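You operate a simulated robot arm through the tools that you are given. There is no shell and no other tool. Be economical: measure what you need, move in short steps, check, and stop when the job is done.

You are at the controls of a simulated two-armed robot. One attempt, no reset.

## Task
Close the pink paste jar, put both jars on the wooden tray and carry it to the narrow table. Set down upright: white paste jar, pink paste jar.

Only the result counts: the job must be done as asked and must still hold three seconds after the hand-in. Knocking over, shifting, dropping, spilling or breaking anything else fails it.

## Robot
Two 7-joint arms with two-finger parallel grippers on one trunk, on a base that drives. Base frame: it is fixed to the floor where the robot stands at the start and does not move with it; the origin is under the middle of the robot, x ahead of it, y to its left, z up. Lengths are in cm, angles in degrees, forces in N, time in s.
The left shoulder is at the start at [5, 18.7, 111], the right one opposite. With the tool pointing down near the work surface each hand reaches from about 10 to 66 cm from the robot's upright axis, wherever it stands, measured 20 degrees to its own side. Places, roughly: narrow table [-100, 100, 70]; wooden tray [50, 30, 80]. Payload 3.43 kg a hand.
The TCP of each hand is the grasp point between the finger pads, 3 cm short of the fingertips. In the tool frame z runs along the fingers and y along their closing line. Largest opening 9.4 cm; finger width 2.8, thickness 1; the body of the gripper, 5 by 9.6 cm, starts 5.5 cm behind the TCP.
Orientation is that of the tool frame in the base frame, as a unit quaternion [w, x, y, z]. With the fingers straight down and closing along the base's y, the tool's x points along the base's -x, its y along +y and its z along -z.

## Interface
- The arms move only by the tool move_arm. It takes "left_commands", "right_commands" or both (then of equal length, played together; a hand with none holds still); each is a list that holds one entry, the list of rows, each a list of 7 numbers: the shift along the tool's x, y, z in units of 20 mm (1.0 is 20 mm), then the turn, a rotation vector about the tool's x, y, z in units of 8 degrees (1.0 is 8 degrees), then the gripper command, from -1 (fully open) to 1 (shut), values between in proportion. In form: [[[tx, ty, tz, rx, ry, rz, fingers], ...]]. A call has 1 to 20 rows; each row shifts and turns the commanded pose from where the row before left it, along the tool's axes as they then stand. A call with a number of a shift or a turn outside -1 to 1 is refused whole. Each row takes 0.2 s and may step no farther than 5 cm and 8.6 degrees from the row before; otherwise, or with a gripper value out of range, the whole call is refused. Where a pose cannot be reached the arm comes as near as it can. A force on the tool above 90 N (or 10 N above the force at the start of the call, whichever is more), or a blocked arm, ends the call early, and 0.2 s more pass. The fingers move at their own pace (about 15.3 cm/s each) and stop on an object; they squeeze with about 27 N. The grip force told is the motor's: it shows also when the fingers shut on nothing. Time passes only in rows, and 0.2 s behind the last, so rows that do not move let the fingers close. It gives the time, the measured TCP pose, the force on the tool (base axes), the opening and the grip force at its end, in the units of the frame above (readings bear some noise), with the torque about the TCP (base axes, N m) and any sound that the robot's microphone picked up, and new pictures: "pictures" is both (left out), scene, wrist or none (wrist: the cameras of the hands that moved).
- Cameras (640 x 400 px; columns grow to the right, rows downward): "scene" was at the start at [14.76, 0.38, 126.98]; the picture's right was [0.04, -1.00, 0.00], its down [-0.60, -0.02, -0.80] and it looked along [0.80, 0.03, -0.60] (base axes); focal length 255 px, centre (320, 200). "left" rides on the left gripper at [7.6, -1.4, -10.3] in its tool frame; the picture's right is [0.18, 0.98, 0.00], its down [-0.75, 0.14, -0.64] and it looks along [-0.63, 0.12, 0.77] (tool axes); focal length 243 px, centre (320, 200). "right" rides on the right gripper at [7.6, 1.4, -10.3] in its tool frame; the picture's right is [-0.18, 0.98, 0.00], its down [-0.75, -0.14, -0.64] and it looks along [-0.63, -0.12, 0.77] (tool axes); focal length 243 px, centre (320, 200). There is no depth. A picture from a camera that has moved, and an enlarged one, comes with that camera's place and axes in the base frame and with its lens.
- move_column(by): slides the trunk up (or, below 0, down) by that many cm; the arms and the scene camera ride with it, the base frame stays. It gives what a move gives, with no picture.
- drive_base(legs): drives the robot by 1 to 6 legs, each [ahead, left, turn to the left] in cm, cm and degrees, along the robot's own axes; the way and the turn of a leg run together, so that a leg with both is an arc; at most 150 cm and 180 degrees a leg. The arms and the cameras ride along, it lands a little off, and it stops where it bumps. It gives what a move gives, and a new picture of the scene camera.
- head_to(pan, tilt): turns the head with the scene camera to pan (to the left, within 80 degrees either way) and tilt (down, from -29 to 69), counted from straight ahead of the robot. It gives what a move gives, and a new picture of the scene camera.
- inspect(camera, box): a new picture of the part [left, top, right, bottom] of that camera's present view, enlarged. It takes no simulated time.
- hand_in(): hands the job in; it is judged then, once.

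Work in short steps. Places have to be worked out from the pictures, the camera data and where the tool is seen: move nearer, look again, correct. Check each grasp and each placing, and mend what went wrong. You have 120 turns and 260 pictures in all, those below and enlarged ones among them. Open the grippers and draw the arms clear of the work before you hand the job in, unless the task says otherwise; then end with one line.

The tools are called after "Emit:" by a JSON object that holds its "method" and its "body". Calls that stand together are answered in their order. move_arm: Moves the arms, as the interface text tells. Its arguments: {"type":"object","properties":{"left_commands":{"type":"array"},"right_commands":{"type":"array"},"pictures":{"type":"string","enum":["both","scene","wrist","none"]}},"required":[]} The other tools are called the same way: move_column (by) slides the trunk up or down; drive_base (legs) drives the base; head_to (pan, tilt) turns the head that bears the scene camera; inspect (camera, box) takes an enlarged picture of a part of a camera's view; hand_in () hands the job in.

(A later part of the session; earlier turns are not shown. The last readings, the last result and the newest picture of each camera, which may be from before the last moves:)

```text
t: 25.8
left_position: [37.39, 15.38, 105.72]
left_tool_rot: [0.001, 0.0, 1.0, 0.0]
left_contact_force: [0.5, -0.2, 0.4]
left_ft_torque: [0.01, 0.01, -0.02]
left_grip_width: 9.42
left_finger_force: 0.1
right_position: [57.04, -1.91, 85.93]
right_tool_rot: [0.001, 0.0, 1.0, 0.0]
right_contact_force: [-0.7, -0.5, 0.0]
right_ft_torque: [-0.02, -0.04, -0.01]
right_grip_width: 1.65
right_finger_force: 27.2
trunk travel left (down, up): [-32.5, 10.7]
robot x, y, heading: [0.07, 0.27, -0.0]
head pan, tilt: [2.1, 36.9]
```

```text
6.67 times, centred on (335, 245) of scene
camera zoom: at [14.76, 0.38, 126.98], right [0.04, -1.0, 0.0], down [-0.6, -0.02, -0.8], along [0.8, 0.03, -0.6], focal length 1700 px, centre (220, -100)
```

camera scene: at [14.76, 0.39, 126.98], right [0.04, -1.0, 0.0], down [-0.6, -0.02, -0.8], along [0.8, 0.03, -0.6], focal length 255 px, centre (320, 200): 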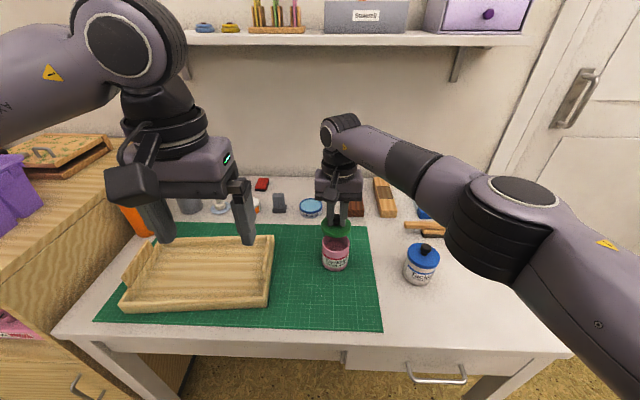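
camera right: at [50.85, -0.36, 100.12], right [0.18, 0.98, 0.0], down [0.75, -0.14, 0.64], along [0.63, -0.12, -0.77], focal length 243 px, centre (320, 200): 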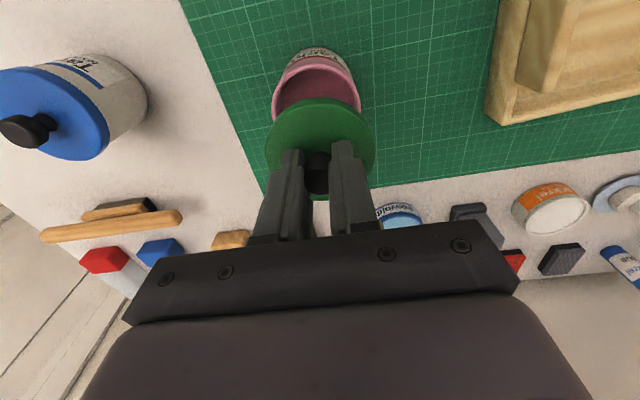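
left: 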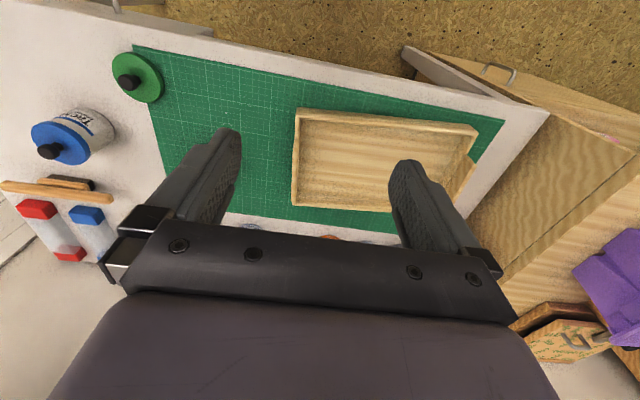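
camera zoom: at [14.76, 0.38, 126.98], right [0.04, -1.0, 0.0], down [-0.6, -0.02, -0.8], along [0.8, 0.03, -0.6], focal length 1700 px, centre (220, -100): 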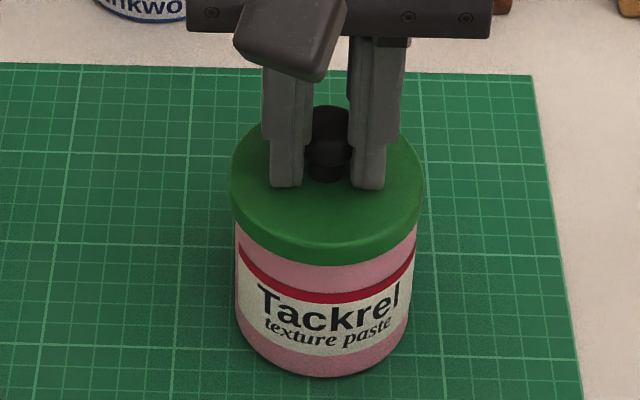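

Lid is over the rim again without force; I push the last millimetres as before.

Emit:
{"method": "move_arm", "body": {"right_commands": [[[0, 0, 0.1, 0, 0, 0, 1], [0, 0, 0.1, 0, 0, 0, 1], [0, 0, 0.1, 0, 0, 0, 1], [0, 0, 0.1, 0, 0, 0, 1], [0, 0, 0.1, 0, 0, 0, 1], [0, 0, 0, 0, 0, 0, 1]]], "pictures": "none"}}

```text
t: 27.2
left_position: [36.92, 15.41, 105.93]
left_tool_rot: [0.003, 0.001, 1.0, 0.0]
left_contact_force: [0.3, -0.2, -0.5]
left_ft_torque: [-0.01, 0.0, -0.01]
left_grip_width: 9.38
left_finger_force: 0.2
right_position: [57.06, -1.92, 85.76]
right_tool_rot: [0.009, 0.0, 1.0, 0.001]
right_contact_force: [-2.9, -7.9, 49.6]
right_ft_torque: [-0.25, 0.54, 0.02]
right_grip_width: 1.64
right_finger_force: 26.9
trunk travel left (down, up): [-32.5, 10.7]
robot x, y, heading: [0.29, -0.13, 0.1]
head pan, tilt: [2.1, 36.9]
heard: snap
```

Snap again. I relax most of the push, open the fingers and rise clear.

Emit:
{"method": "move_arm", "body": {"right_commands": [[[0, 0, -0.2, 0, 0, 0, 1], [0, 0, -0.15, 0, 0, 0, 1], [0, 0, 0, 0, 0, 0, 1], [0, 0, 0, 0, 0, 0, 0.2], [0, 0, 0, 0, 0, 0, -0.2], [0, 0, -0.3, 0, 0, 0, -0.5], [0, 0, -0.7, 0, 0, 0, -1], [0, 0, -0.8, 0, 0, 0, -1], [0, 0, 0, 0, 0, 0, -1]]]}}

Emit:
{"method": "inspect", "body": {"camera": "scene", "box": [305, 215, 365, 275]}}

Emit:
{"method": "inspect", "body": {"camera": "right", "box": [220, 40, 420, 240]}}

```text
t: 29.2
left_position: [37.3, 15.36, 105.6]
left_tool_rot: [-0.001, -0.001, 1.0, -0.001]
left_contact_force: [-0.5, 0.4, 0.2]
left_ft_torque: [0.0, -0.01, -0.02]
left_grip_width: 9.41
left_finger_force: 0.0
right_position: [56.91, -1.92, 89.13]
right_tool_rot: [-0.001, 0.0, 1.0, 0.0]
right_contact_force: [-0.4, -0.4, 0.1]
right_ft_torque: [-0.05, 0.01, -0.02]
right_grip_width: 9.38
right_finger_force: 0.0
trunk travel left (down, up): [-32.5, 10.7]
robot x, y, heading: [-0.21, 0.31, 0.1]
head pan, tilt: [2.1, 36.9]
camera scene: at [14.76, 0.38, 126.98], right [0.04, -1.0, 0.0], down [-0.6, -0.02, -0.8], along [0.8, 0.03, -0.6], focal length 255 px, centre (320, 200)
camera right: at [49.5, -0.44, 99.31], right [0.18, 0.98, 0.0], down [0.75, -0.14, 0.64], along [0.63, -0.12, -0.77], focal length 243 px, centre (320, 200)
```

scene: 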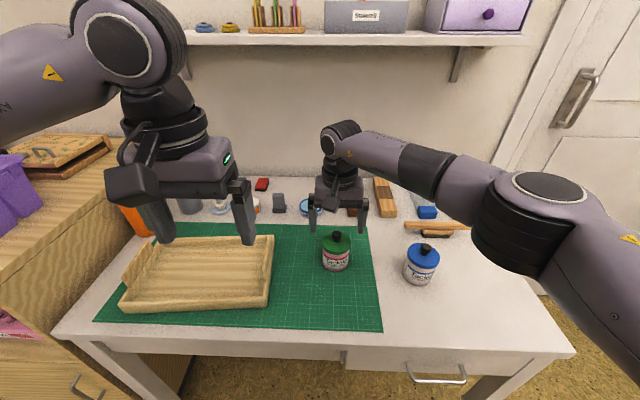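
right: 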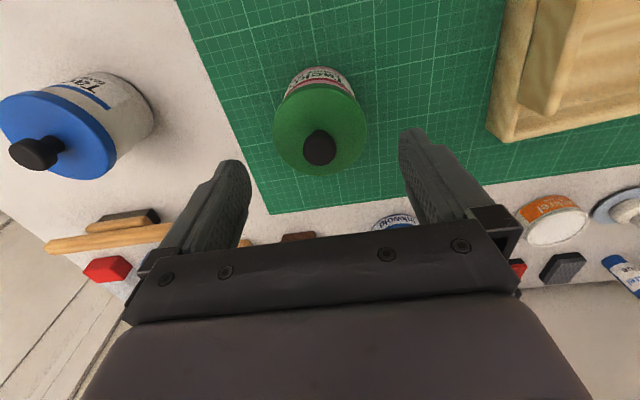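

```text
6.67 times, centred on (335, 245) of scene
camera zoom: at [14.76, 0.38, 126.98], right [0.04, -1.0, 0.0], down [-0.6, -0.02, -0.8], along [0.8, 0.03, -0.6], focal length 1700 px, centre (220, -100)
```

zoom: 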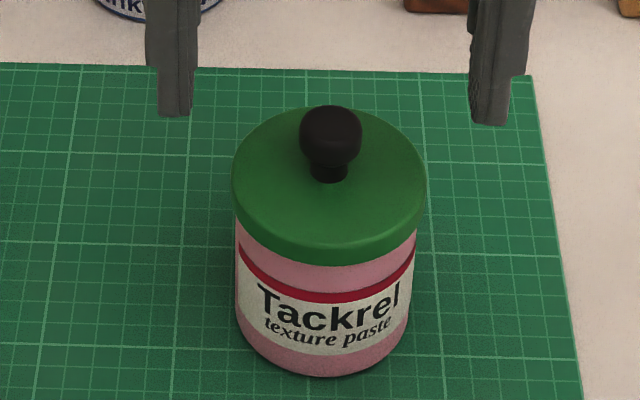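

```text
2.00 times, centred on (320, 140) of right
camera zoom: at [49.5, -0.44, 99.31], right [0.18, 0.98, 0.0], down [0.75, -0.14, 0.64], along [0.63, -0.12, -0.77], focal length 485 px, centre (320, 320)
```

zoom: 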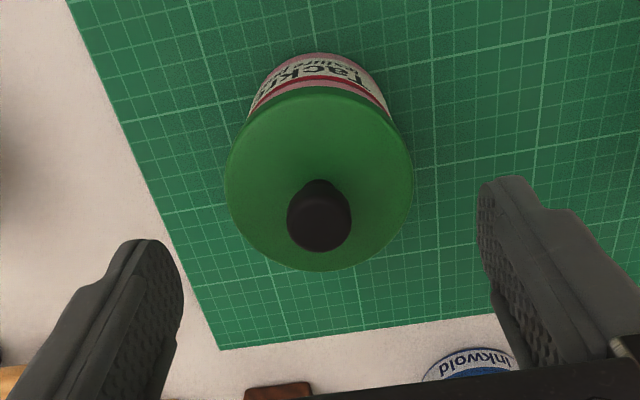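

The pink jar is closed and centred near [57, -1.9]. Lifting must be by the body below the lid, so I'll use a 45° tilted grasp. I retract the right hand and bring the left forward.

Emit:
{"method": "move_arm", "body": {"right_commands": [[[0, 0, -1, 0, 0, 0, -1], [0, 0, -1, 0, 0, 0, -1], [0, 0, -1, 0, 0, 0, -1], [0, 0, -1, 0, 0, 0, -1], [0, 0, -1, 0, 0, 0, -1], [0.94, -1, 0, 0, 0, 0, -1], [0.94, -1, 0, 0, 0, 0, -1], [0.94, -1, 0, 0, 0, 0, -1], [0.94, -1, 0, 0, 0, 0, -1], [0.94, -1, 0, 0, 0, 0, -1], [0.94, -1, 0, 0, 0, 0, -1], [0.94, -1, 0, 0, 0, 0, -1], [0.94, -1, 0, 0, 0, 0, -1]]], "left_commands": [[[0, 0, 0, 0, 0, 0, -1], [0, 0, 0, 0, 0, 0, -1], [0, 0, 0, 0, 0, 0, -1], [0, 0, 0, 0, 0, 0, -1], [0, 0, 0, 0, 0, 0, -1], [-0.6, 0, 0.45, 0, 0, 0, -1], [-0.6, 0, 0.45, 0, 0, 0, -1], [-0.6, 0, 0.45, 0, 0, 0, -1], [-0.6, 0, 0.45, 0, 0, 0, -1], [-0.6, 0, 0.45, 0, 0, 0, -1], [-0.6, 0, 0.45, 0, 0, 0, -1], [-0.6, 0, 0.45, 0, 0, 0, -1], [-0.6, 0, 0.45, 0, 0, 0, -1]]], "pictures": "scene"}}

```text
t: 32.0
left_position: [46.94, 15.32, 98.35]
left_tool_rot: [0.001, -0.001, 1.0, 0.0]
left_contact_force: [-0.1, -0.7, 0.2]
left_ft_torque: [0.01, -0.03, 0.02]
left_grip_width: 9.41
left_finger_force: 0.1
right_position: [41.94, -18.12, 99.21]
right_tool_rot: [0.0, 0.0, 1.0, 0.0]
right_contact_force: [0.8, -0.1, 0.0]
right_ft_torque: [-0.01, -0.02, 0.0]
right_grip_width: 9.4
right_finger_force: 0.0
trunk travel left (down, up): [-32.5, 10.7]
robot x, y, heading: [0.31, -0.04, -0.0]
head pan, tilt: [2.1, 36.9]
camera scene: at [14.75, 0.36, 126.99], right [0.04, -1.0, 0.0], down [-0.6, -0.02, -0.8], along [0.8, 0.03, -0.6], focal length 255 px, centre (320, 200)
```

scene: 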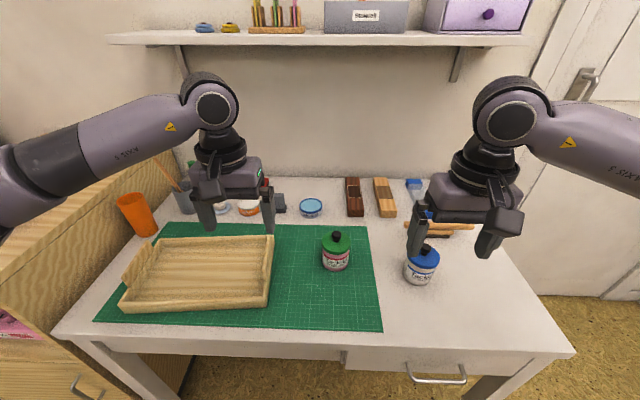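

Left hand: sidestep to y ≈ −1.9 while pitching the fingers forward 45°, staying high.

Emit:
{"method": "move_arm", "body": {"left_commands": [[[0, -0.96, 0, 0, -1, 0, -1], [0, -0.96, 0, 0, -1, 0, -1], [0, -0.96, 0, 0, -1, 0, -1], [0, -0.96, 0, 0, -1, 0, -1], [0, -0.96, 0, 0, -1, 0, -1], [0, -0.96, 0, 0, -0.625, 0, -1], [0, -0.96, 0, 0, 0, 0, -1], [0, -0.96, 0, 0, 0, 0, -1], [0, -0.96, 0, 0, 0, 0, -1], [0, 0, 0, 0, 0, 0, -1]]]}}

```text
t: 34.2
left_position: [47.0, -1.88, 98.4]
left_tool_rot: [0.383, -0.001, 0.924, 0.0]
left_contact_force: [0.8, 0.7, 0.0]
left_ft_torque: [-0.05, 0.01, 0.02]
left_grip_width: 9.42
left_finger_force: 0.0
right_position: [41.92, -18.11, 99.17]
right_tool_rot: [0.001, 0.001, 1.0, 0.0]
right_contact_force: [0.4, -0.3, 0.2]
right_ft_torque: [0.0, -0.05, -0.01]
right_grip_width: 9.39
right_finger_force: 0.0
trunk travel left (down, up): [-32.5, 10.7]
robot x, y, heading: [-0.0, 0.32, -0.1]
head pan, tilt: [2.1, 36.9]
camera scene: at [14.76, 0.39, 126.98], right [0.04, -1.0, 0.0], down [-0.6, -0.02, -0.8], along [0.8, 0.03, -0.6], focal length 255 px, centre (320, 200)
camera left: at [34.16, -3.29, 100.31], right [-0.13, 0.98, -0.13], down [0.08, 0.14, 0.99], along [0.99, 0.12, -0.1], focal length 243 px, centre (320, 200)
```

scene: 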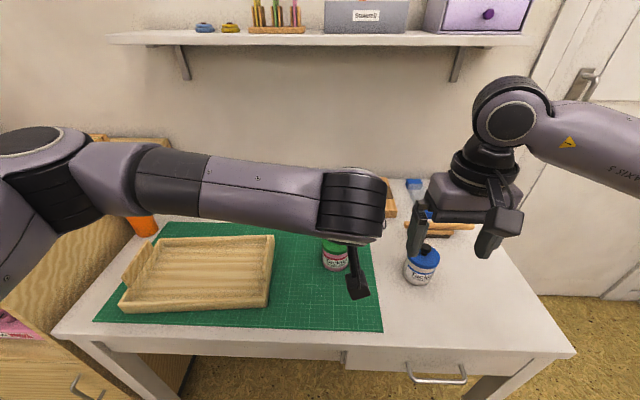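
left: 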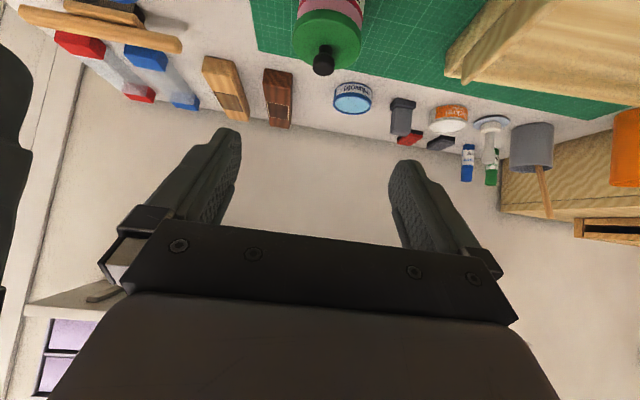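

Orientation works. I go to the pre-grasp point 12 cm back along the finger axis.

Emit:
{"method": "move_arm", "body": {"left_commands": [[[0.6, 0, 0.68, 0, 0, 0, -1], [0.6, 0, 0.68, 0, 0, 0, -1], [0.6, 0, 0.68, 0, 0, 0, -1], [0.6, 0, 0.68, 0, 0, 0, -1], [0.6, 0, 0.68, 0, 0, 0, -1], [0.6, 0, 0.68, 0, 0, 0, -1], [0, 0, 0, 0, 0, 0, -1]]]}}

Emit:
{"method": "inspect", "body": {"camera": "left", "box": [180, 0, 460, 200]}}

```text
t: 35.8
left_position: [47.65, -1.94, 87.77]
left_tool_rot: [0.383, -0.001, 0.924, 0.0]
left_contact_force: [-0.1, 0.6, -1.1]
left_ft_torque: [0.01, 0.02, -0.01]
left_grip_width: 9.41
left_finger_force: 0.0
right_position: [41.86, -18.17, 99.31]
right_tool_rot: [0.0, 0.0, 1.0, 0.0]
right_contact_force: [0.3, 0.9, 0.8]
right_ft_torque: [-0.01, 0.03, 0.01]
right_grip_width: 9.4
right_finger_force: 0.1
trunk travel left (down, up): [-32.5, 10.7]
robot x, y, heading: [0.04, -0.28, 0.1]
head pan, tilt: [2.1, 36.9]
camera scene: at [14.76, 0.39, 126.99], right [0.04, -1.0, 0.0], down [-0.6, -0.02, -0.8], along [0.8, 0.03, -0.6], focal length 255 px, centre (320, 200)
camera left: at [34.89, -3.28, 89.65], right [-0.13, 0.98, -0.13], down [0.08, 0.14, 0.99], along [0.99, 0.12, -0.1], focal length 243 px, centre (320, 200)
```

scene: 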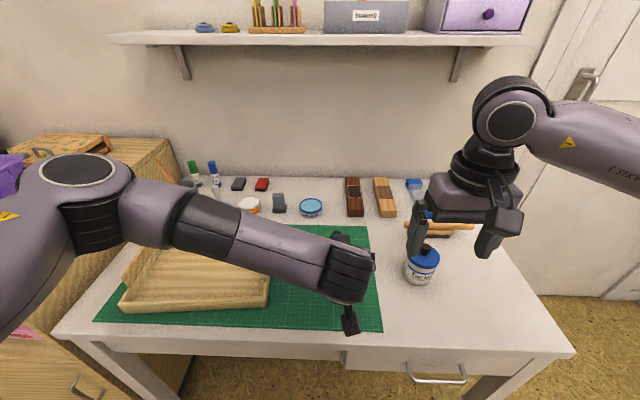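
left: 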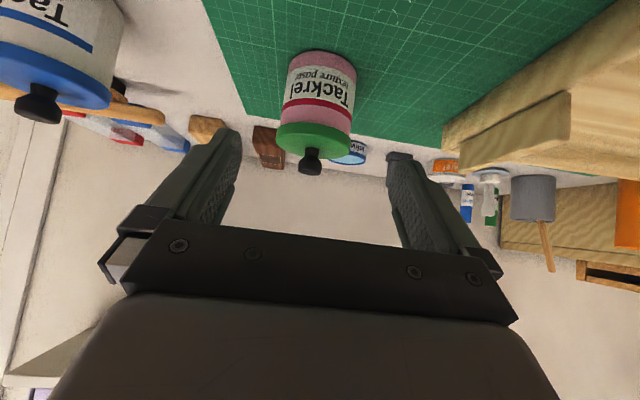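

```text
2.00 times, centred on (320, 100) of left
camera zoom: at [34.89, -3.28, 89.65], right [-0.13, 0.98, -0.13], down [0.08, 0.14, 0.99], along [0.99, 0.12, -0.1], focal length 485 px, centre (320, 400)
```

zoom: 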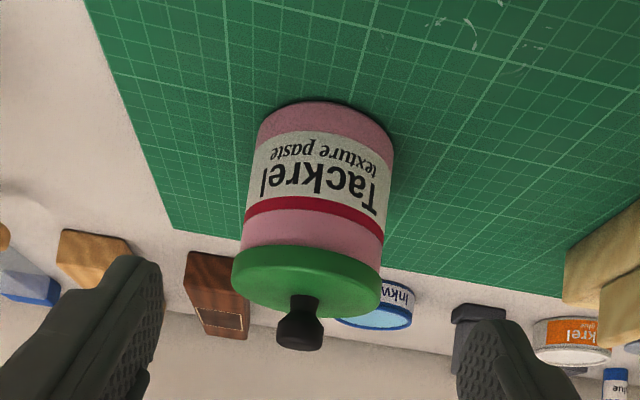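

The jar's axis lies at y ≈ −1.93 as planned. I advance 12 cm along the fingers.

Emit:
{"method": "move_arm", "body": {"left_commands": [[[0, 0, 0.9, 0, 0, 0, -1], [0, 0, 0.9, 0, 0, 0, -1], [0, 0, 0.9, 0, 0, 0, -1], [0, 0, 0.9, 0, 0, 0, -1], [0, 0, 0.9, 0, 0, 0, -1], [0, 0, 0.9, 0, 0, 0, -1], [0, 0, 0.6, 0, 0, 0, -1], [0, 0, 0, 0, 0, 0, -1]]]}}

Emit:
{"method": "inspect", "body": {"camera": "scene", "box": [290, 210, 400, 310]}}

Emit:
{"method": "inspect", "body": {"camera": "right", "box": [320, 0, 640, 200]}}

```text
t: 37.6
left_position: [55.97, -1.8, 79.16]
left_tool_rot: [0.381, 0.001, 0.924, 0.0]
left_contact_force: [-0.5, 0.4, 0.8]
left_ft_torque: [0.0, 0.0, -0.01]
left_grip_width: 9.39
left_finger_force: 0.1
right_position: [41.9, -18.11, 99.17]
right_tool_rot: [0.0, 0.0, 1.0, 0.0]
right_contact_force: [0.5, 0.2, -0.3]
right_ft_torque: [0.0, 0.03, -0.02]
right_grip_width: 9.37
right_finger_force: 0.0
trunk travel left (down, up): [-32.5, 10.7]
robot x, y, heading: [-0.01, -0.1, 0.1]
head pan, tilt: [2.1, 36.9]
camera scene: at [14.76, 0.39, 126.99], right [0.04, -1.0, 0.0], down [-0.6, -0.02, -0.8], along [0.8, 0.03, -0.6], focal length 255 px, centre (320, 200)
camera left: at [43.32, -3.14, 81.03], right [-0.13, 0.98, -0.13], down [0.08, 0.14, 0.99], along [0.99, 0.12, -0.1], focal length 243 px, centre (320, 200)
```

scene: 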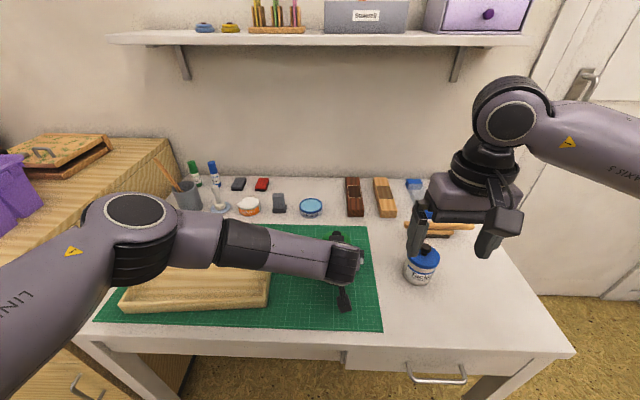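
left: 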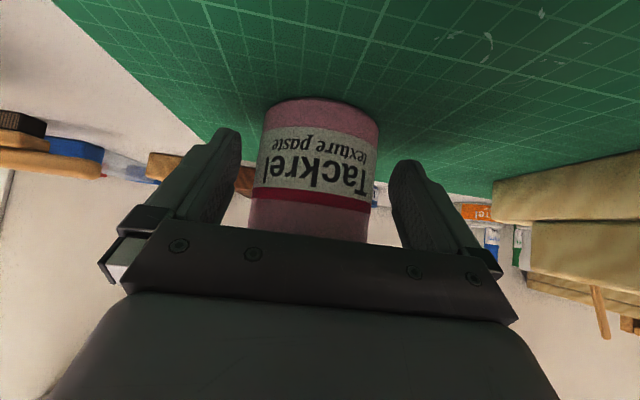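

```text
4.00 times, centred on (345, 260) of scene
camera zoom: at [14.76, 0.39, 126.99], right [0.04, -1.0, 0.0], down [-0.6, -0.02, -0.8], along [0.8, 0.03, -0.6], focal length 1020 px, centre (220, -40)
```

zoom: 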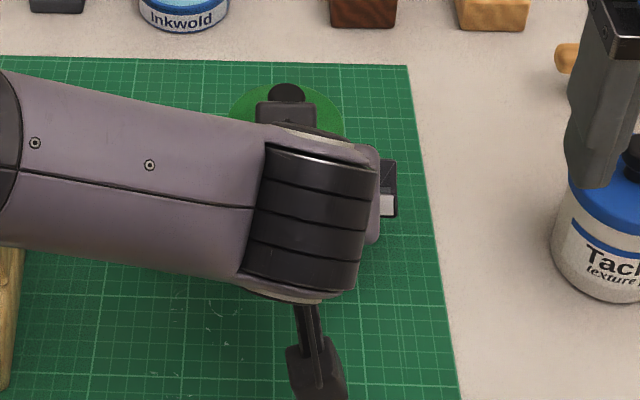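

```text
2.00 times, centred on (480, 100) of right
camera zoom: at [34.41, -16.61, 109.36], right [0.18, 0.98, 0.0], down [0.75, -0.14, 0.64], along [0.63, -0.12, -0.77], focal length 485 px, centre (0, 400)
```

zoom: 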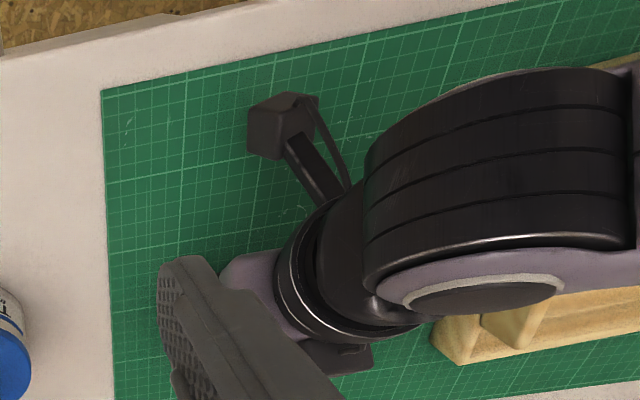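

The jar is centred between the fingers. Close.

Emit:
{"method": "move_arm", "body": {"left_commands": [[[0, 0, 0, 0, 0, 0, 0], [0, 0, 0, 0, 0, 0, 0.6], [0, 0, 0, 0, 0, 0, 1], [0, 0, 0, 0, 0, 0, 1], [0, 0, 0, 0, 0, 0, 1]]], "pictures": "wrist"}}

```text
t: 38.8
left_position: [56.07, -1.82, 79.24]
left_tool_rot: [0.383, -0.001, 0.924, 0.001]
left_contact_force: [-0.2, -1.1, -0.6]
left_ft_torque: [0.05, -0.01, -0.02]
left_grip_width: 6.9
left_finger_force: 26.8
right_position: [41.96, -18.06, 99.2]
right_tool_rot: [0.0, 0.0, 1.0, 0.0]
right_contact_force: [0.3, -0.5, -0.4]
right_ft_torque: [-0.01, -0.02, -0.01]
right_grip_width: 9.39
right_finger_force: 0.0
trunk travel left (down, up): [-32.5, 10.7]
robot x, y, heading: [0.4, -0.17, -0.0]
head pan, tilt: [2.1, 36.9]
camera left: at [43.31, -3.15, 81.05], right [-0.13, 0.98, -0.13], down [0.08, 0.14, 0.99], along [0.99, 0.12, -0.1], focal length 243 px, centre (320, 200)
```

left: 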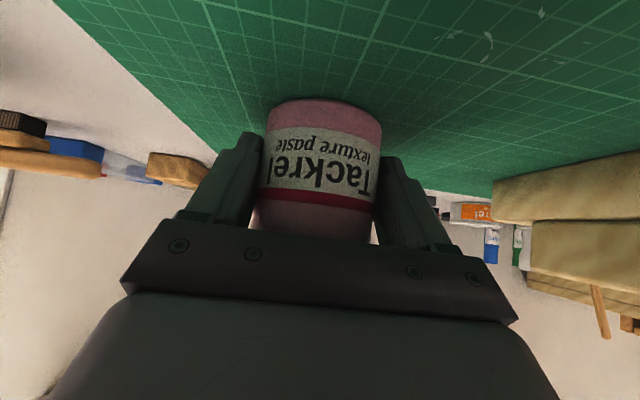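

Grip on 6.9 cm. I lift 3 cm straight up and check.

Emit:
{"method": "move_arm", "body": {"left_commands": [[[-0.2, 0, -0.2, 0, 0, 0, 1], [-0.35, 0, -0.35, 0, 0, 0, 1], [-0.5, 0, -0.5, 0, 0, 0, 1], [0, 0, 0, 0, 0, 0, 1]]], "pictures": "wrist"}}

```text
t: 39.8
left_position: [56.05, -1.86, 82.14]
left_tool_rot: [0.382, 0.0, 0.924, 0.001]
left_contact_force: [-0.1, 0.3, -2.2]
left_ft_torque: [0.01, 0.01, 0.0]
left_grip_width: 6.89
left_finger_force: 27.0
right_position: [41.94, -18.05, 99.13]
right_tool_rot: [0.0, 0.0, 1.0, 0.0]
right_contact_force: [-0.6, -0.9, 0.0]
right_ft_torque: [0.01, 0.01, -0.03]
right_grip_width: 9.41
right_finger_force: 0.1
trunk travel left (down, up): [-32.5, 10.7]
robot x, y, heading: [0.01, 0.02, -0.1]
head pan, tilt: [2.1, 36.9]
camera left: at [43.33, -3.18, 84.03], right [-0.13, 0.98, -0.13], down [0.08, 0.14, 0.99], along [0.99, 0.12, -0.1], focal length 243 px, centre (320, 200)
```

left: 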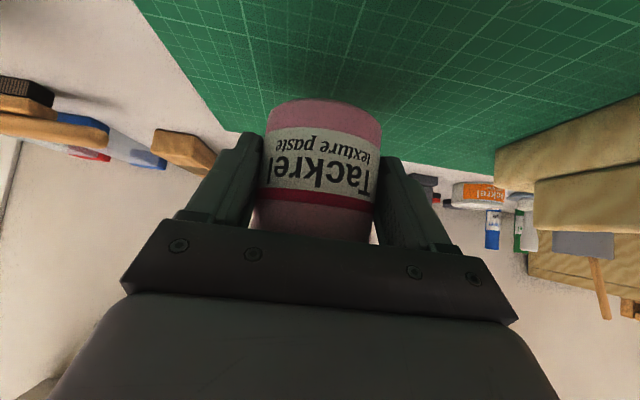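

Lifted cleanly (2.2 N). The tray is centred near [52.9, 28.9], yawed ~5°. I raise further and carry the jar left toward [52.4, 35.4].

Emit:
{"method": "move_arm", "body": {"left_commands": [[[-0.5, 0, -0.5, 0, 0, 0, 1], [-0.9, 0, -0.9, 0, 0, 0, 1], [-0.5, 0, -0.5, 0, 0, 0, 1], [0.08, 0.5, -0.08, 0, 0, 0, 1], [0.1, 0.9, -0.1, 0, 0, 0, 1], [0.1, 0.9, -0.1, 0, 0, 0, 1], [0.1, 0.9, -0.1, 0, 0, 0, 1], [0.1, 0.9, -0.1, 0, 0, 0, 1], [0.1, 0.9, -0.1, 0, 0, 0, 1], [0.1, 0.9, -0.1, 0, 0, 0, 1], [0.1, 0.9, -0.1, 0, 0, 0, 1], [0.1, 0.9, -0.1, 0, 0, 0, 1], [0.1, 0.9, -0.1, 0, 0, 0, 1], [0.1, 0.9, -0.1, 0, 0, 0, 1], [0.1, 0.9, -0.1, 0, 0, 0, 1], [0.1, 0.9, -0.1, 0, 0, 0, 1], [0.1, 0.9, -0.1, 0, 0, 0, 1], [0.1, 0.9, -0.1, 0, 0, 0, 1], [0, 0.4, 0, 0, 0, 0, 1]]]}}

Emit:
{"method": "inspect", "body": {"camera": "scene", "box": [80, 180, 320, 330]}}

```text
t: 43.8
left_position: [51.97, 25.11, 87.39]
left_tool_rot: [0.383, 0.0, 0.924, -0.001]
left_contact_force: [0.2, 0.4, -2.5]
left_ft_torque: [0.01, 0.06, 0.0]
left_grip_width: 6.89
left_finger_force: 27.0
right_position: [41.94, -18.02, 99.16]
right_tool_rot: [0.001, -0.001, 1.0, 0.0]
right_contact_force: [-0.2, 0.3, -0.3]
right_ft_torque: [0.02, 0.04, 0.01]
right_grip_width: 9.4
right_finger_force: 0.2
trunk travel left (down, up): [-32.5, 10.7]
robot x, y, heading: [-0.04, -0.13, 0.4]
head pan, tilt: [2.1, 36.9]
camera scene: at [14.78, 0.4, 126.98], right [0.04, -1.0, 0.0], down [-0.6, -0.02, -0.8], along [0.8, 0.03, -0.6], focal length 255 px, centre (320, 200)
camera left: at [39.19, 23.82, 89.34], right [-0.13, 0.98, -0.13], down [0.08, 0.14, 0.99], along [0.99, 0.12, -0.1], focal length 243 px, centre (320, 200)
```

scene: 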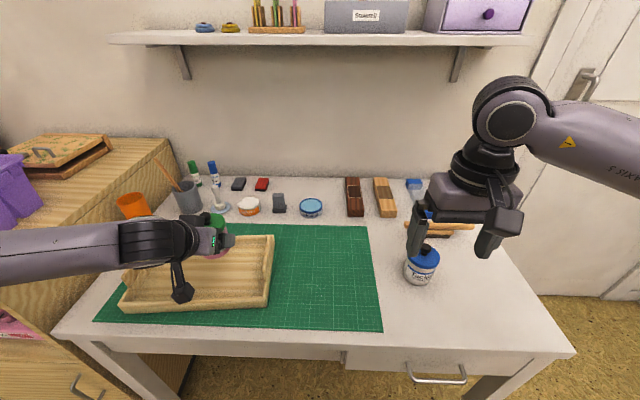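
left: 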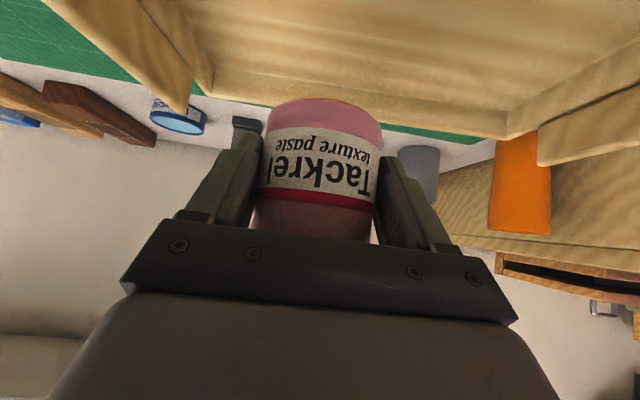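

```text
2.67 times, centred on (200, 255) of scene
camera zoom: at [14.78, 0.4, 126.98], right [0.04, -1.0, 0.0], down [-0.6, -0.02, -0.8], along [0.8, 0.03, -0.6], focal length 680 px, centre (640, 53)
```

zoom: 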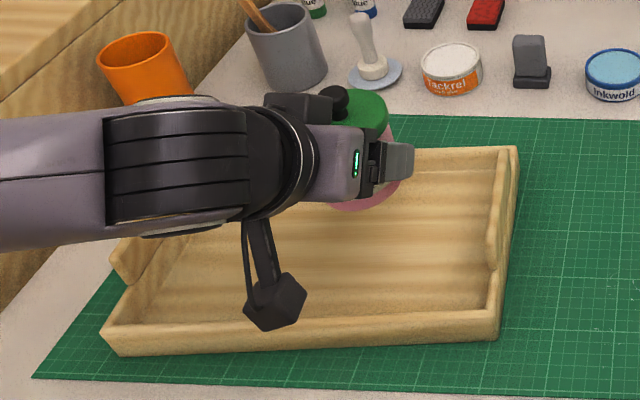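

Continue to y ≈ 34.5, still above the tray.

Emit:
{"method": "move_arm", "body": {"left_commands": [[[0.04, 0.8, -0.04, 0, 0, 0, 1], [0.04, 0.8, -0.04, 0, 0, 0, 1], [0.03, 0.8, -0.03, 0, 0, 0, 1], [0.03, 0.8, -0.03, 0, 0, 0, 1], [0.03, 0.8, -0.03, 0, 0, 0, 1], [0, 0.7, 0, 0, 0, 0, 1], [0, 0, 0, 0, 0, 0, 1]]]}}

Emit:
{"method": "inspect", "body": {"camera": "scene", "box": [80, 180, 320, 330]}}

```text
t: 45.4
left_position: [51.42, 34.57, 87.39]
left_tool_rot: [0.382, -0.001, 0.924, 0.0]
left_contact_force: [-0.6, 0.1, -2.8]
left_ft_torque: [0.01, 0.02, 0.01]
left_grip_width: 6.88
left_finger_force: 27.0
right_position: [41.92, -18.14, 99.28]
right_tool_rot: [0.001, 0.0, 1.0, 0.0]
right_contact_force: [-0.4, 0.2, 0.2]
right_ft_torque: [0.02, 0.01, -0.04]
right_grip_width: 9.41
right_finger_force: 0.0
trunk travel left (down, up): [-32.5, 10.7]
robot x, y, heading: [-0.19, 0.09, -0.0]
head pan, tilt: [2.1, 36.9]
camera scene: at [14.78, 0.39, 126.98], right [0.04, -1.0, 0.0], down [-0.6, -0.02, -0.8], along [0.8, 0.03, -0.6], focal length 255 px, centre (320, 200)
camera left: at [38.78, 33.12, 89.34], right [-0.13, 0.98, -0.13], down [0.08, 0.14, 0.99], along [0.99, 0.12, -0.1], focal length 243 px, centre (320, 200)
```

scene: 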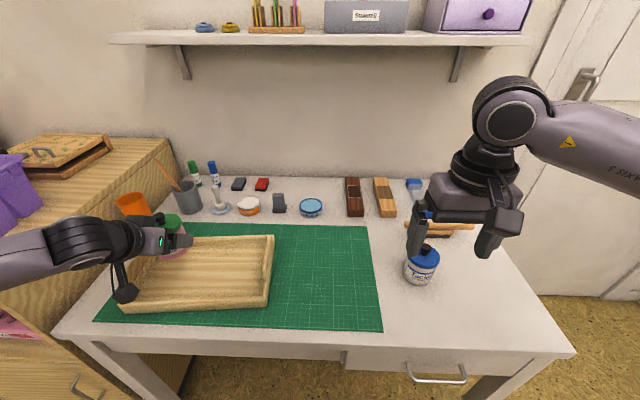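
left: 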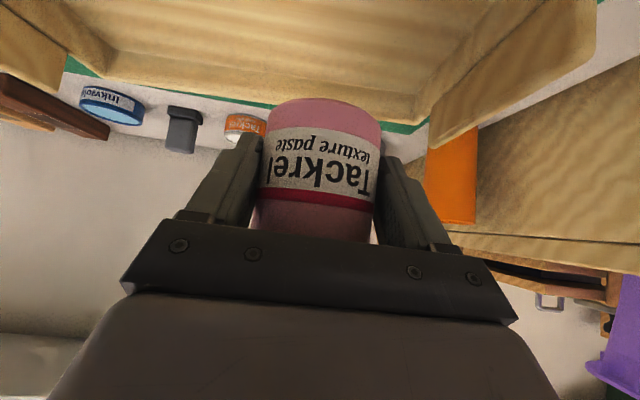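

```text
2.67 times, centred on (200, 255) of scene
camera zoom: at [14.78, 0.39, 126.98], right [0.04, -1.0, 0.0], down [-0.6, -0.02, -0.8], along [0.8, 0.03, -0.6], focal length 680 px, centre (640, 53)
```

zoom: 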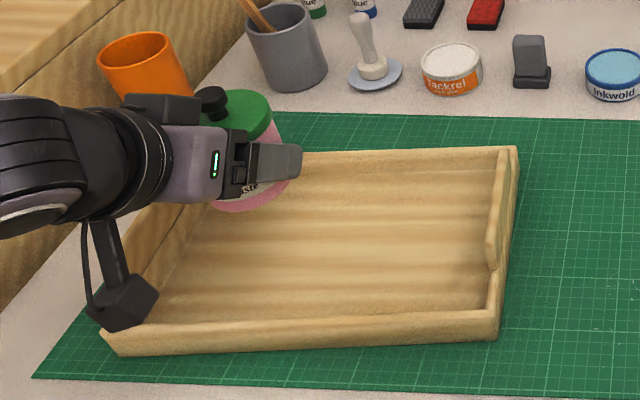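

The jar is over the tray's left half. I lower it, ending with small steps until contact.

Emit:
{"method": "move_arm", "body": {"left_commands": [[[0.4, 0, 0.4, 0, 0, 0, 1], [0.5, 0, 0.5, 0, 0, 0, 1], [0.5, 0, 0.5, 0, 0, 0, 1], [0.4, 0, 0.4, 0, 0, 0, 1], [0.2, 0, 0.2, 0, 0, 0, 1], [0, 0, 0, 0, 0, 0, 1]]]}}

Emit:
{"method": "inspect", "body": {"camera": "scene", "box": [80, 180, 320, 330]}}

```text
t: 46.8
left_position: [51.4, 34.51, 81.83]
left_tool_rot: [0.383, -0.001, 0.924, 0.001]
left_contact_force: [-0.3, 0.3, -2.2]
left_ft_torque: [0.02, 0.01, 0.01]
left_grip_width: 6.87
left_finger_force: 26.8
right_position: [41.98, -18.01, 99.14]
right_tool_rot: [0.0, 0.0, 1.0, 0.0]
right_contact_force: [-0.6, -0.6, 0.2]
right_ft_torque: [-0.01, 0.03, -0.01]
right_grip_width: 9.39
right_finger_force: 0.1
trunk travel left (down, up): [-32.5, 10.7]
robot x, y, heading: [-0.05, 0.41, 0.3]
head pan, tilt: [2.1, 36.9]
camera scene: at [14.78, 0.4, 126.98], right [0.04, -1.0, 0.0], down [-0.6, -0.02, -0.8], along [0.8, 0.03, -0.6], focal length 255 px, centre (320, 200)
camera left: at [38.65, 33.15, 83.7], right [-0.13, 0.98, -0.13], down [0.08, 0.14, 0.99], along [0.99, 0.12, -0.1], focal length 243 px, centre (320, 200)
```

scene: 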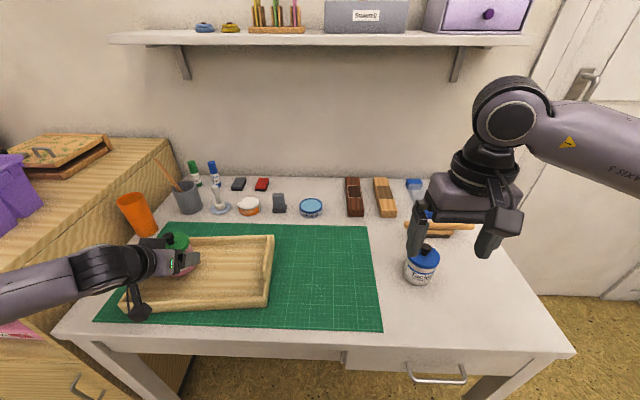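
left: 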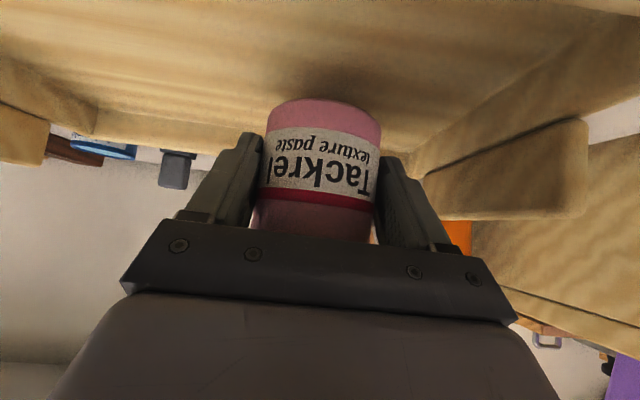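

```text
2.67 times, centred on (200, 255) of scene
camera zoom: at [14.78, 0.4, 126.98], right [0.04, -1.0, 0.0], down [-0.6, -0.02, -0.8], along [0.8, 0.03, -0.6], focal length 680 px, centre (640, 53)
```

zoom: 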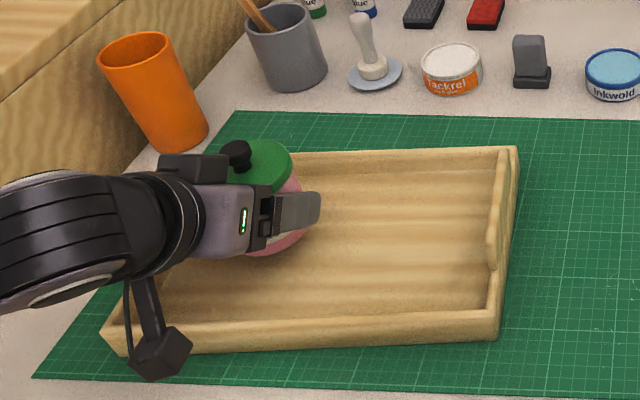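

About 1.7 cm left to the tray floor; I lower in 0.3 cm steps.

Emit:
{"method": "move_arm", "body": {"left_commands": [[[0.11, 0, 0.11, 0, 0, 0, 1], [0.11, 0, 0.11, 0, 0, 0, 1], [0.11, 0, 0.11, 0, 0, 0, 1], [0.11, 0, 0.11, 0, 0, 0, 1], [0, 0, 0, 0, 0, 0, 1]]], "pictures": "none"}}

```text
t: 48.0
left_position: [51.31, 34.48, 80.52]
left_tool_rot: [0.383, -0.001, 0.924, 0.001]
left_contact_force: [-0.7, 0.2, -2.7]
left_ft_torque: [0.01, 0.04, -0.01]
left_grip_width: 6.89
left_finger_force: 27.2
right_position: [41.93, -18.09, 99.18]
right_tool_rot: [0.0, 0.0, 1.0, 0.0]
right_contact_force: [0.6, 0.3, 0.0]
right_ft_torque: [0.02, 0.05, 0.03]
right_grip_width: 9.41
right_finger_force: 0.0
trunk travel left (down, up): [-32.5, 10.7]
robot x, y, heading: [0.1, 0.34, -0.0]
head pan, tilt: [2.1, 36.9]
```

Not yet touching (−2.7 N). Continue in smaller steps.

Emit:
{"method": "move_arm", "body": {"left_commands": [[[0.07, 0, 0.07, 0, 0, 0, 1], [0.07, 0, 0.07, 0, 0, 0, 1], [0, 0, 0, 0, 0, 0, 1]]], "pictures": "none"}}

```text
t: 48.8
left_position: [51.34, 34.49, 80.1]
left_tool_rot: [0.383, 0.0, 0.924, 0.0]
left_contact_force: [-0.2, -0.5, -2.8]
left_ft_torque: [0.0, 0.02, 0.02]
left_grip_width: 6.85
left_finger_force: 26.9
right_position: [41.94, -18.1, 99.24]
right_tool_rot: [0.0, 0.0, 1.0, 0.0]
right_contact_force: [0.1, -0.6, 0.2]
right_ft_torque: [-0.02, -0.01, -0.04]
right_grip_width: 9.4
right_finger_force: 0.1
trunk travel left (down, up): [-32.5, 10.7]
robot x, y, heading: [-0.13, 0.39, -0.1]
head pan, tilt: [2.1, 36.9]
```

Emit:
{"method": "move_arm", "body": {"left_commands": [[[0.05, 0, 0.05, 0, 0, 0, 1], [0.05, 0, 0.05, 0, 0, 0, 1], [0, 0, 0, 0, 0, 0, 1]]], "pictures": "wrist"}}

```text
t: 49.6
left_position: [51.44, 34.39, 80.02]
left_tool_rot: [0.383, 0.0, 0.924, 0.0]
left_contact_force: [0.6, 1.5, 1.8]
left_ft_torque: [0.1, 0.02, -0.01]
left_grip_width: 6.86
left_finger_force: 26.6
right_position: [41.93, -18.04, 99.14]
right_tool_rot: [0.0, 0.0, 1.0, 0.001]
right_contact_force: [0.4, 0.3, -0.3]
right_ft_torque: [-0.02, -0.03, -0.02]
right_grip_width: 9.4
right_finger_force: 0.0
trunk travel left (down, up): [-32.5, 10.7]
robot x, y, heading: [0.04, -0.05, -0.1]
head pan, tilt: [2.1, 36.9]
camera left: at [38.72, 33.15, 81.84], right [-0.13, 0.98, -0.13], down [0.08, 0.14, 0.99], along [0.99, 0.12, -0.09], focal length 243 px, centre (320, 200)
```

left: 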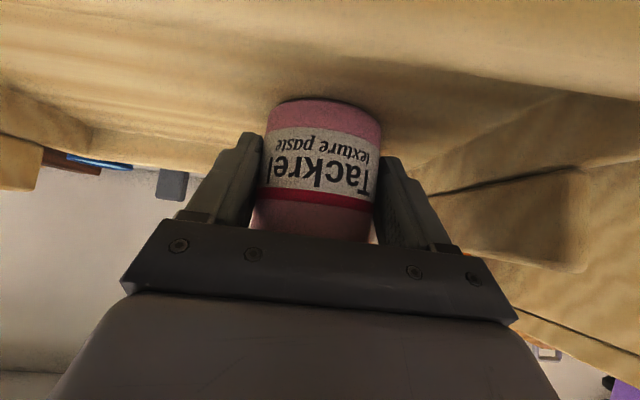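

The jar stands on the tray floor. I open slowly and back out along the finger axis.

Emit:
{"method": "move_arm", "body": {"left_commands": [[[0, 0, 0, 0, 0, 0, -0.5], [0, 0, 0, 0, 0, 0, -0.8], [0, 0, 0, 0, 0, 0, -1], [0, 0, 0, 0, 0, 0, -1], [0, 0, -0.5, 0, 0, 0, -1], [0, 0, -0.9, 0, 0, 0, -1], [0, 0, -0.9, 0, 0, 0, -1], [0, 0, -0.9, 0, 0, 0, -1], [0, 0, -0.9, 0, 0, 0, -1], [0, 0, -0.9, 0, 0, 0, -1], [0, 0, -0.9, 0, 0, 0, -1], [0, 0, 0, 0, 0, 0, -1]]]}}

Emit:
{"method": "inspect", "body": {"camera": "scene", "box": [80, 180, 320, 330]}}

```text
t: 52.2
left_position: [43.0, 34.58, 88.05]
left_tool_rot: [0.383, 0.0, 0.924, -0.001]
left_contact_force: [-0.6, 0.7, -0.3]
left_ft_torque: [0.03, -0.03, -0.02]
left_grip_width: 9.41
left_finger_force: 0.0
right_position: [41.79, -18.07, 99.13]
right_tool_rot: [0.0, 0.0, 1.0, 0.0]
right_contact_force: [0.1, -0.8, -0.7]
right_ft_torque: [-0.01, -0.01, 0.04]
right_grip_width: 9.4
right_finger_force: 0.1
trunk travel left (down, up): [-32.5, 10.7]
robot x, y, heading: [0.05, -0.11, 0.2]
head pan, tilt: [2.1, 36.9]
camera scene: at [14.76, 0.39, 126.98], right [0.04, -1.0, 0.0], down [-0.6, -0.02, -0.8], along [0.8, 0.03, -0.6], focal length 255 px, centre (320, 200)
camera left: at [30.37, 33.24, 90.06], right [-0.13, 0.98, -0.13], down [0.08, 0.14, 0.99], along [0.99, 0.12, -0.1], focal length 243 px, centre (320, 200)
```

scene: 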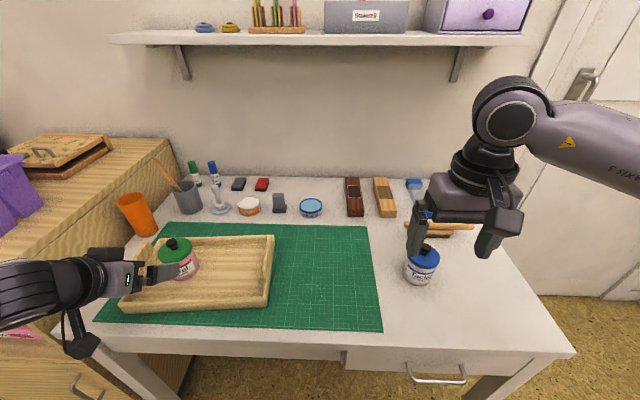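
left: 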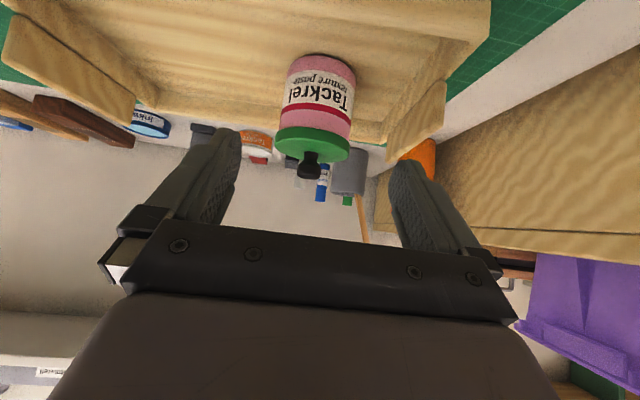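

```text
2.67 times, centred on (200, 255) of scene
camera zoom: at [14.76, 0.39, 126.98], right [0.04, -1.0, 0.0], down [-0.6, -0.02, -0.8], along [0.8, 0.03, -0.6], focal length 680 px, centre (640, 53)
```

zoom: 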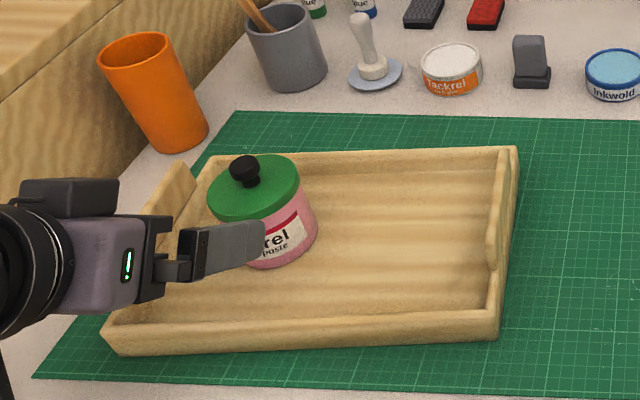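

The pink jar stands in the tray. Now the right hand: pitch 45° forward and go to the pre-grasp for the white jar; the left hand lifts away a bit.

Emit:
{"method": "move_arm", "body": {"right_commands": [[[0, -0.3, 0, 0, -1, 0, -1], [0, -0.3, 0, 0, -1, 0, -1], [0, -0.3, 0, 0, -1, 0, -1], [0, -0.3, 0, 0, -1, 0, -1], [0, -0.3, 0, 0, -1, 0, -1], [0, -0.2, 0, 0, -0.625, 0, -1], [0.58, 0, 0.78, 0, 0, 0, -1], [0.58, 0, 0.78, 0, 0, 0, -1], [0.58, 0, 0.78, 0, 0, 0, -1], [0.58, 0, 0.78, 0, 0, 0, -1], [0.58, 0, 0.78, 0, 0, 0, -1], [0.58, 0, 0.78, 0, 0, 0, -1], [0, 0, 0, 0, 0, 0, -1]]], "left_commands": [[[0, 0, -0.8, 0, 0, 0, -1], [0, 0, -0.8, 0, 0, 0, -1], [0, 0, -0.8, 0, 0, 0, -1], [0, 0, 0, 0, 0, 0, -1], [0, 0, 0, 0, 0, 0, -1], [0, 0, 0, 0, 0, 0, -1], [0, 0, 0, 0, 0, 0, -1], [0, 0, 0, 0, 0, 0, -1], [0, 0, 0, 0, 0, 0, -1], [0, 0, 0, 0, 0, 0, -1], [0, 0, 0, 0, 0, 0, -1], [0, 0, 0, 0, 0, 0, -1], [0, 0, 0, 0, 0, 0, -1]]]}}

Emit:
{"method": "inspect", "body": {"camera": "right", "box": [180, 0, 460, 200]}}

```text
t: 55.0
left_position: [39.77, 34.61, 91.53]
left_tool_rot: [0.383, -0.001, 0.924, 0.0]
left_contact_force: [0.9, -0.4, -0.5]
left_ft_torque: [0.01, 0.0, 0.02]
left_grip_width: 9.38
left_finger_force: 0.1
right_position: [43.71, -21.44, 87.85]
right_tool_rot: [0.382, -0.001, 0.924, 0.001]
right_contact_force: [0.5, -0.3, 0.2]
right_ft_torque: [0.02, -0.01, 0.0]
right_grip_width: 9.4
right_finger_force: 0.0
trunk travel left (down, up): [-32.5, 10.7]
robot x, y, heading: [0.15, 0.06, 0.1]
head pan, tilt: [2.1, 36.9]
camera scene: at [14.76, 0.39, 126.98], right [0.04, -1.0, 0.0], down [-0.6, -0.02, -0.8], along [0.8, 0.03, -0.6], focal length 255 px, centre (320, 200)
camera right: at [31.15, -19.84, 89.44], right [0.13, 0.98, 0.13], down [0.08, -0.14, 0.99], along [0.99, -0.12, -0.1], focal length 243 px, centre (320, 200)
camera left: at [27.03, 33.26, 93.45], right [-0.13, 0.98, -0.13], down [0.08, 0.14, 0.99], along [0.99, 0.12, -0.1], focal length 243 px, centre (320, 200)
```

scene: 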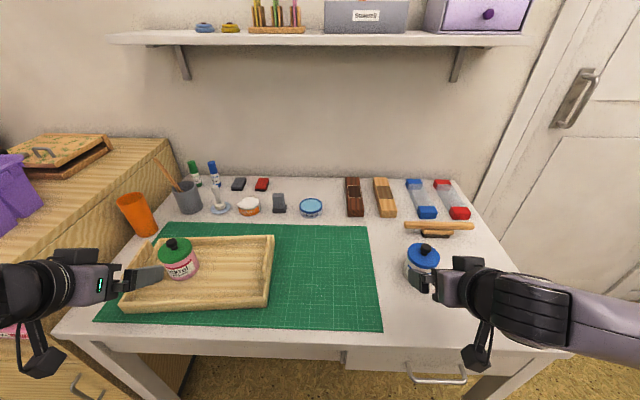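
right: 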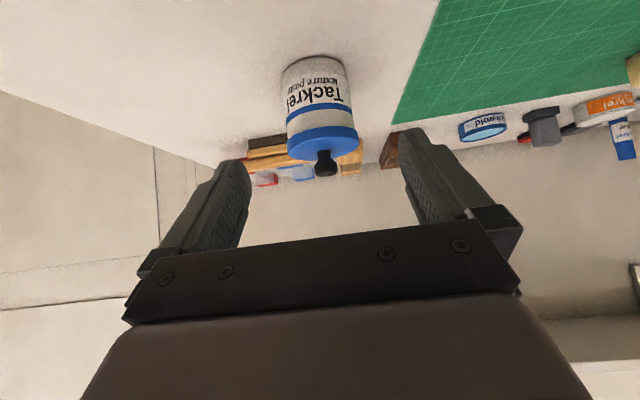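
left: 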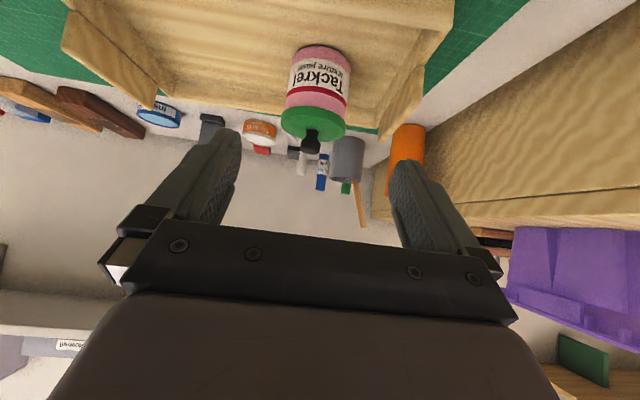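

```text
2.00 times, centred on (320, 100) of right
camera zoom: at [31.15, -19.84, 89.44], right [0.13, 0.98, 0.13], down [0.08, -0.14, 0.99], along [0.99, -0.12, -0.1], focal length 485 px, centre (320, 400)
```

zoom: 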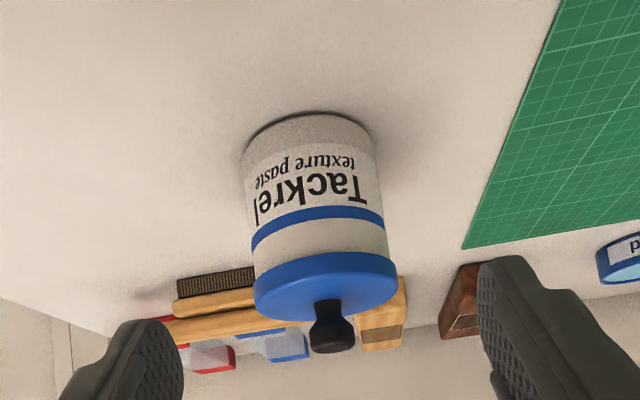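

White jar axis estimated at [53.6, −21.4]; the hand is in line. I advance 12.4 cm.

Emit:
{"method": "move_arm", "body": {"right_commands": [[[0, 0, 0.9, 0, 0, 0, -1], [0, 0, 0.9, 0, 0, 0, -1], [0, 0, 0.9, 0, 0, 0, -1], [0, 0, 0.9, 0, 0, 0, -1], [0, 0, 0.9, 0, 0, 0, -1], [-0.1, 0, 0.9, 0, 0, 0, -1], [0, 0, 0.7, 0, 0, 0, -1], [0, 0, 0, 0, 0, 0, -1]]]}}

Emit:
{"method": "inspect", "body": {"camera": "scene", "box": [380, 220, 480, 310]}}

```text
t: 56.8
left_position: [39.68, 34.65, 91.61]
left_tool_rot: [0.384, -0.001, 0.923, 0.001]
left_contact_force: [-0.4, -0.1, 0.6]
left_ft_torque: [0.01, -0.01, 0.02]
left_grip_width: 9.4
left_finger_force: 0.0
right_position: [52.62, -21.37, 79.17]
right_tool_rot: [0.382, 0.0, 0.924, 0.0]
right_contact_force: [0.1, -0.5, 0.5]
right_ft_torque: [0.02, -0.02, 0.0]
right_grip_width: 9.37
right_finger_force: 0.0
trunk travel left (down, up): [-32.5, 10.7]
robot x, y, heading: [-0.15, 0.28, -0.1]
head pan, tilt: [2.1, 36.9]
camera scene: at [14.76, 0.38, 126.98], right [0.04, -1.0, 0.0], down [-0.6, -0.02, -0.8], along [0.8, 0.03, -0.6], focal length 255 px, centre (320, 200)
camera right: at [40.04, -19.86, 80.89], right [0.13, 0.98, 0.13], down [0.08, -0.14, 0.99], along [0.99, -0.12, -0.1], focal length 243 px, centre (320, 200)
```

scene: 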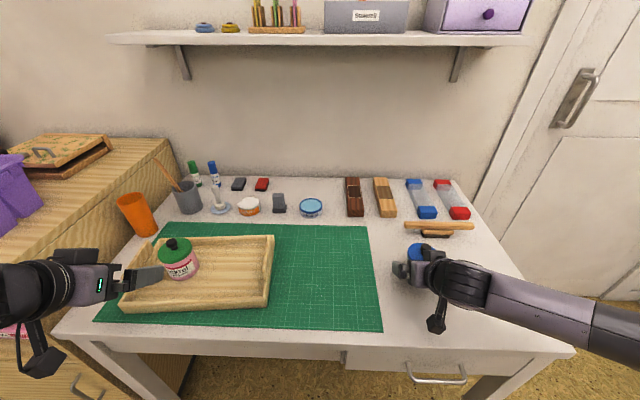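
right: 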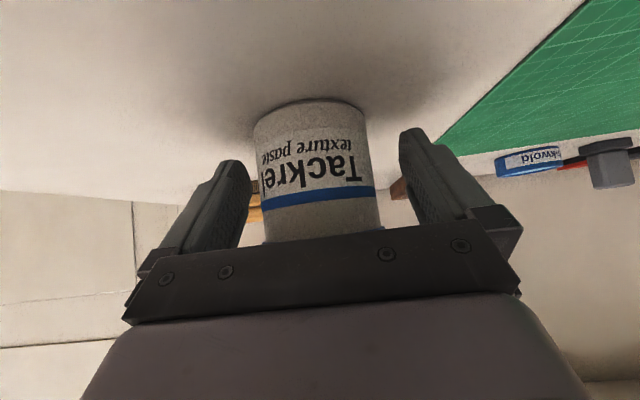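

```text
4.44 times, centred on (430, 265) of scene
camera zoom: at [14.76, 0.38, 126.98], right [0.04, -1.0, 0.0], down [-0.6, -0.02, -0.8], along [0.8, 0.03, -0.6], focal length 1134 px, centre (-169, -89)
```

zoom: 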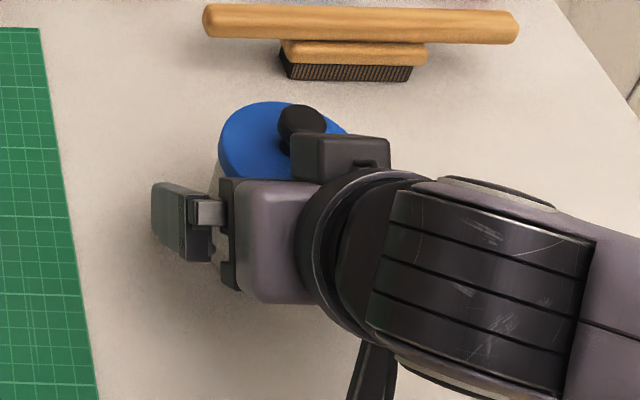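

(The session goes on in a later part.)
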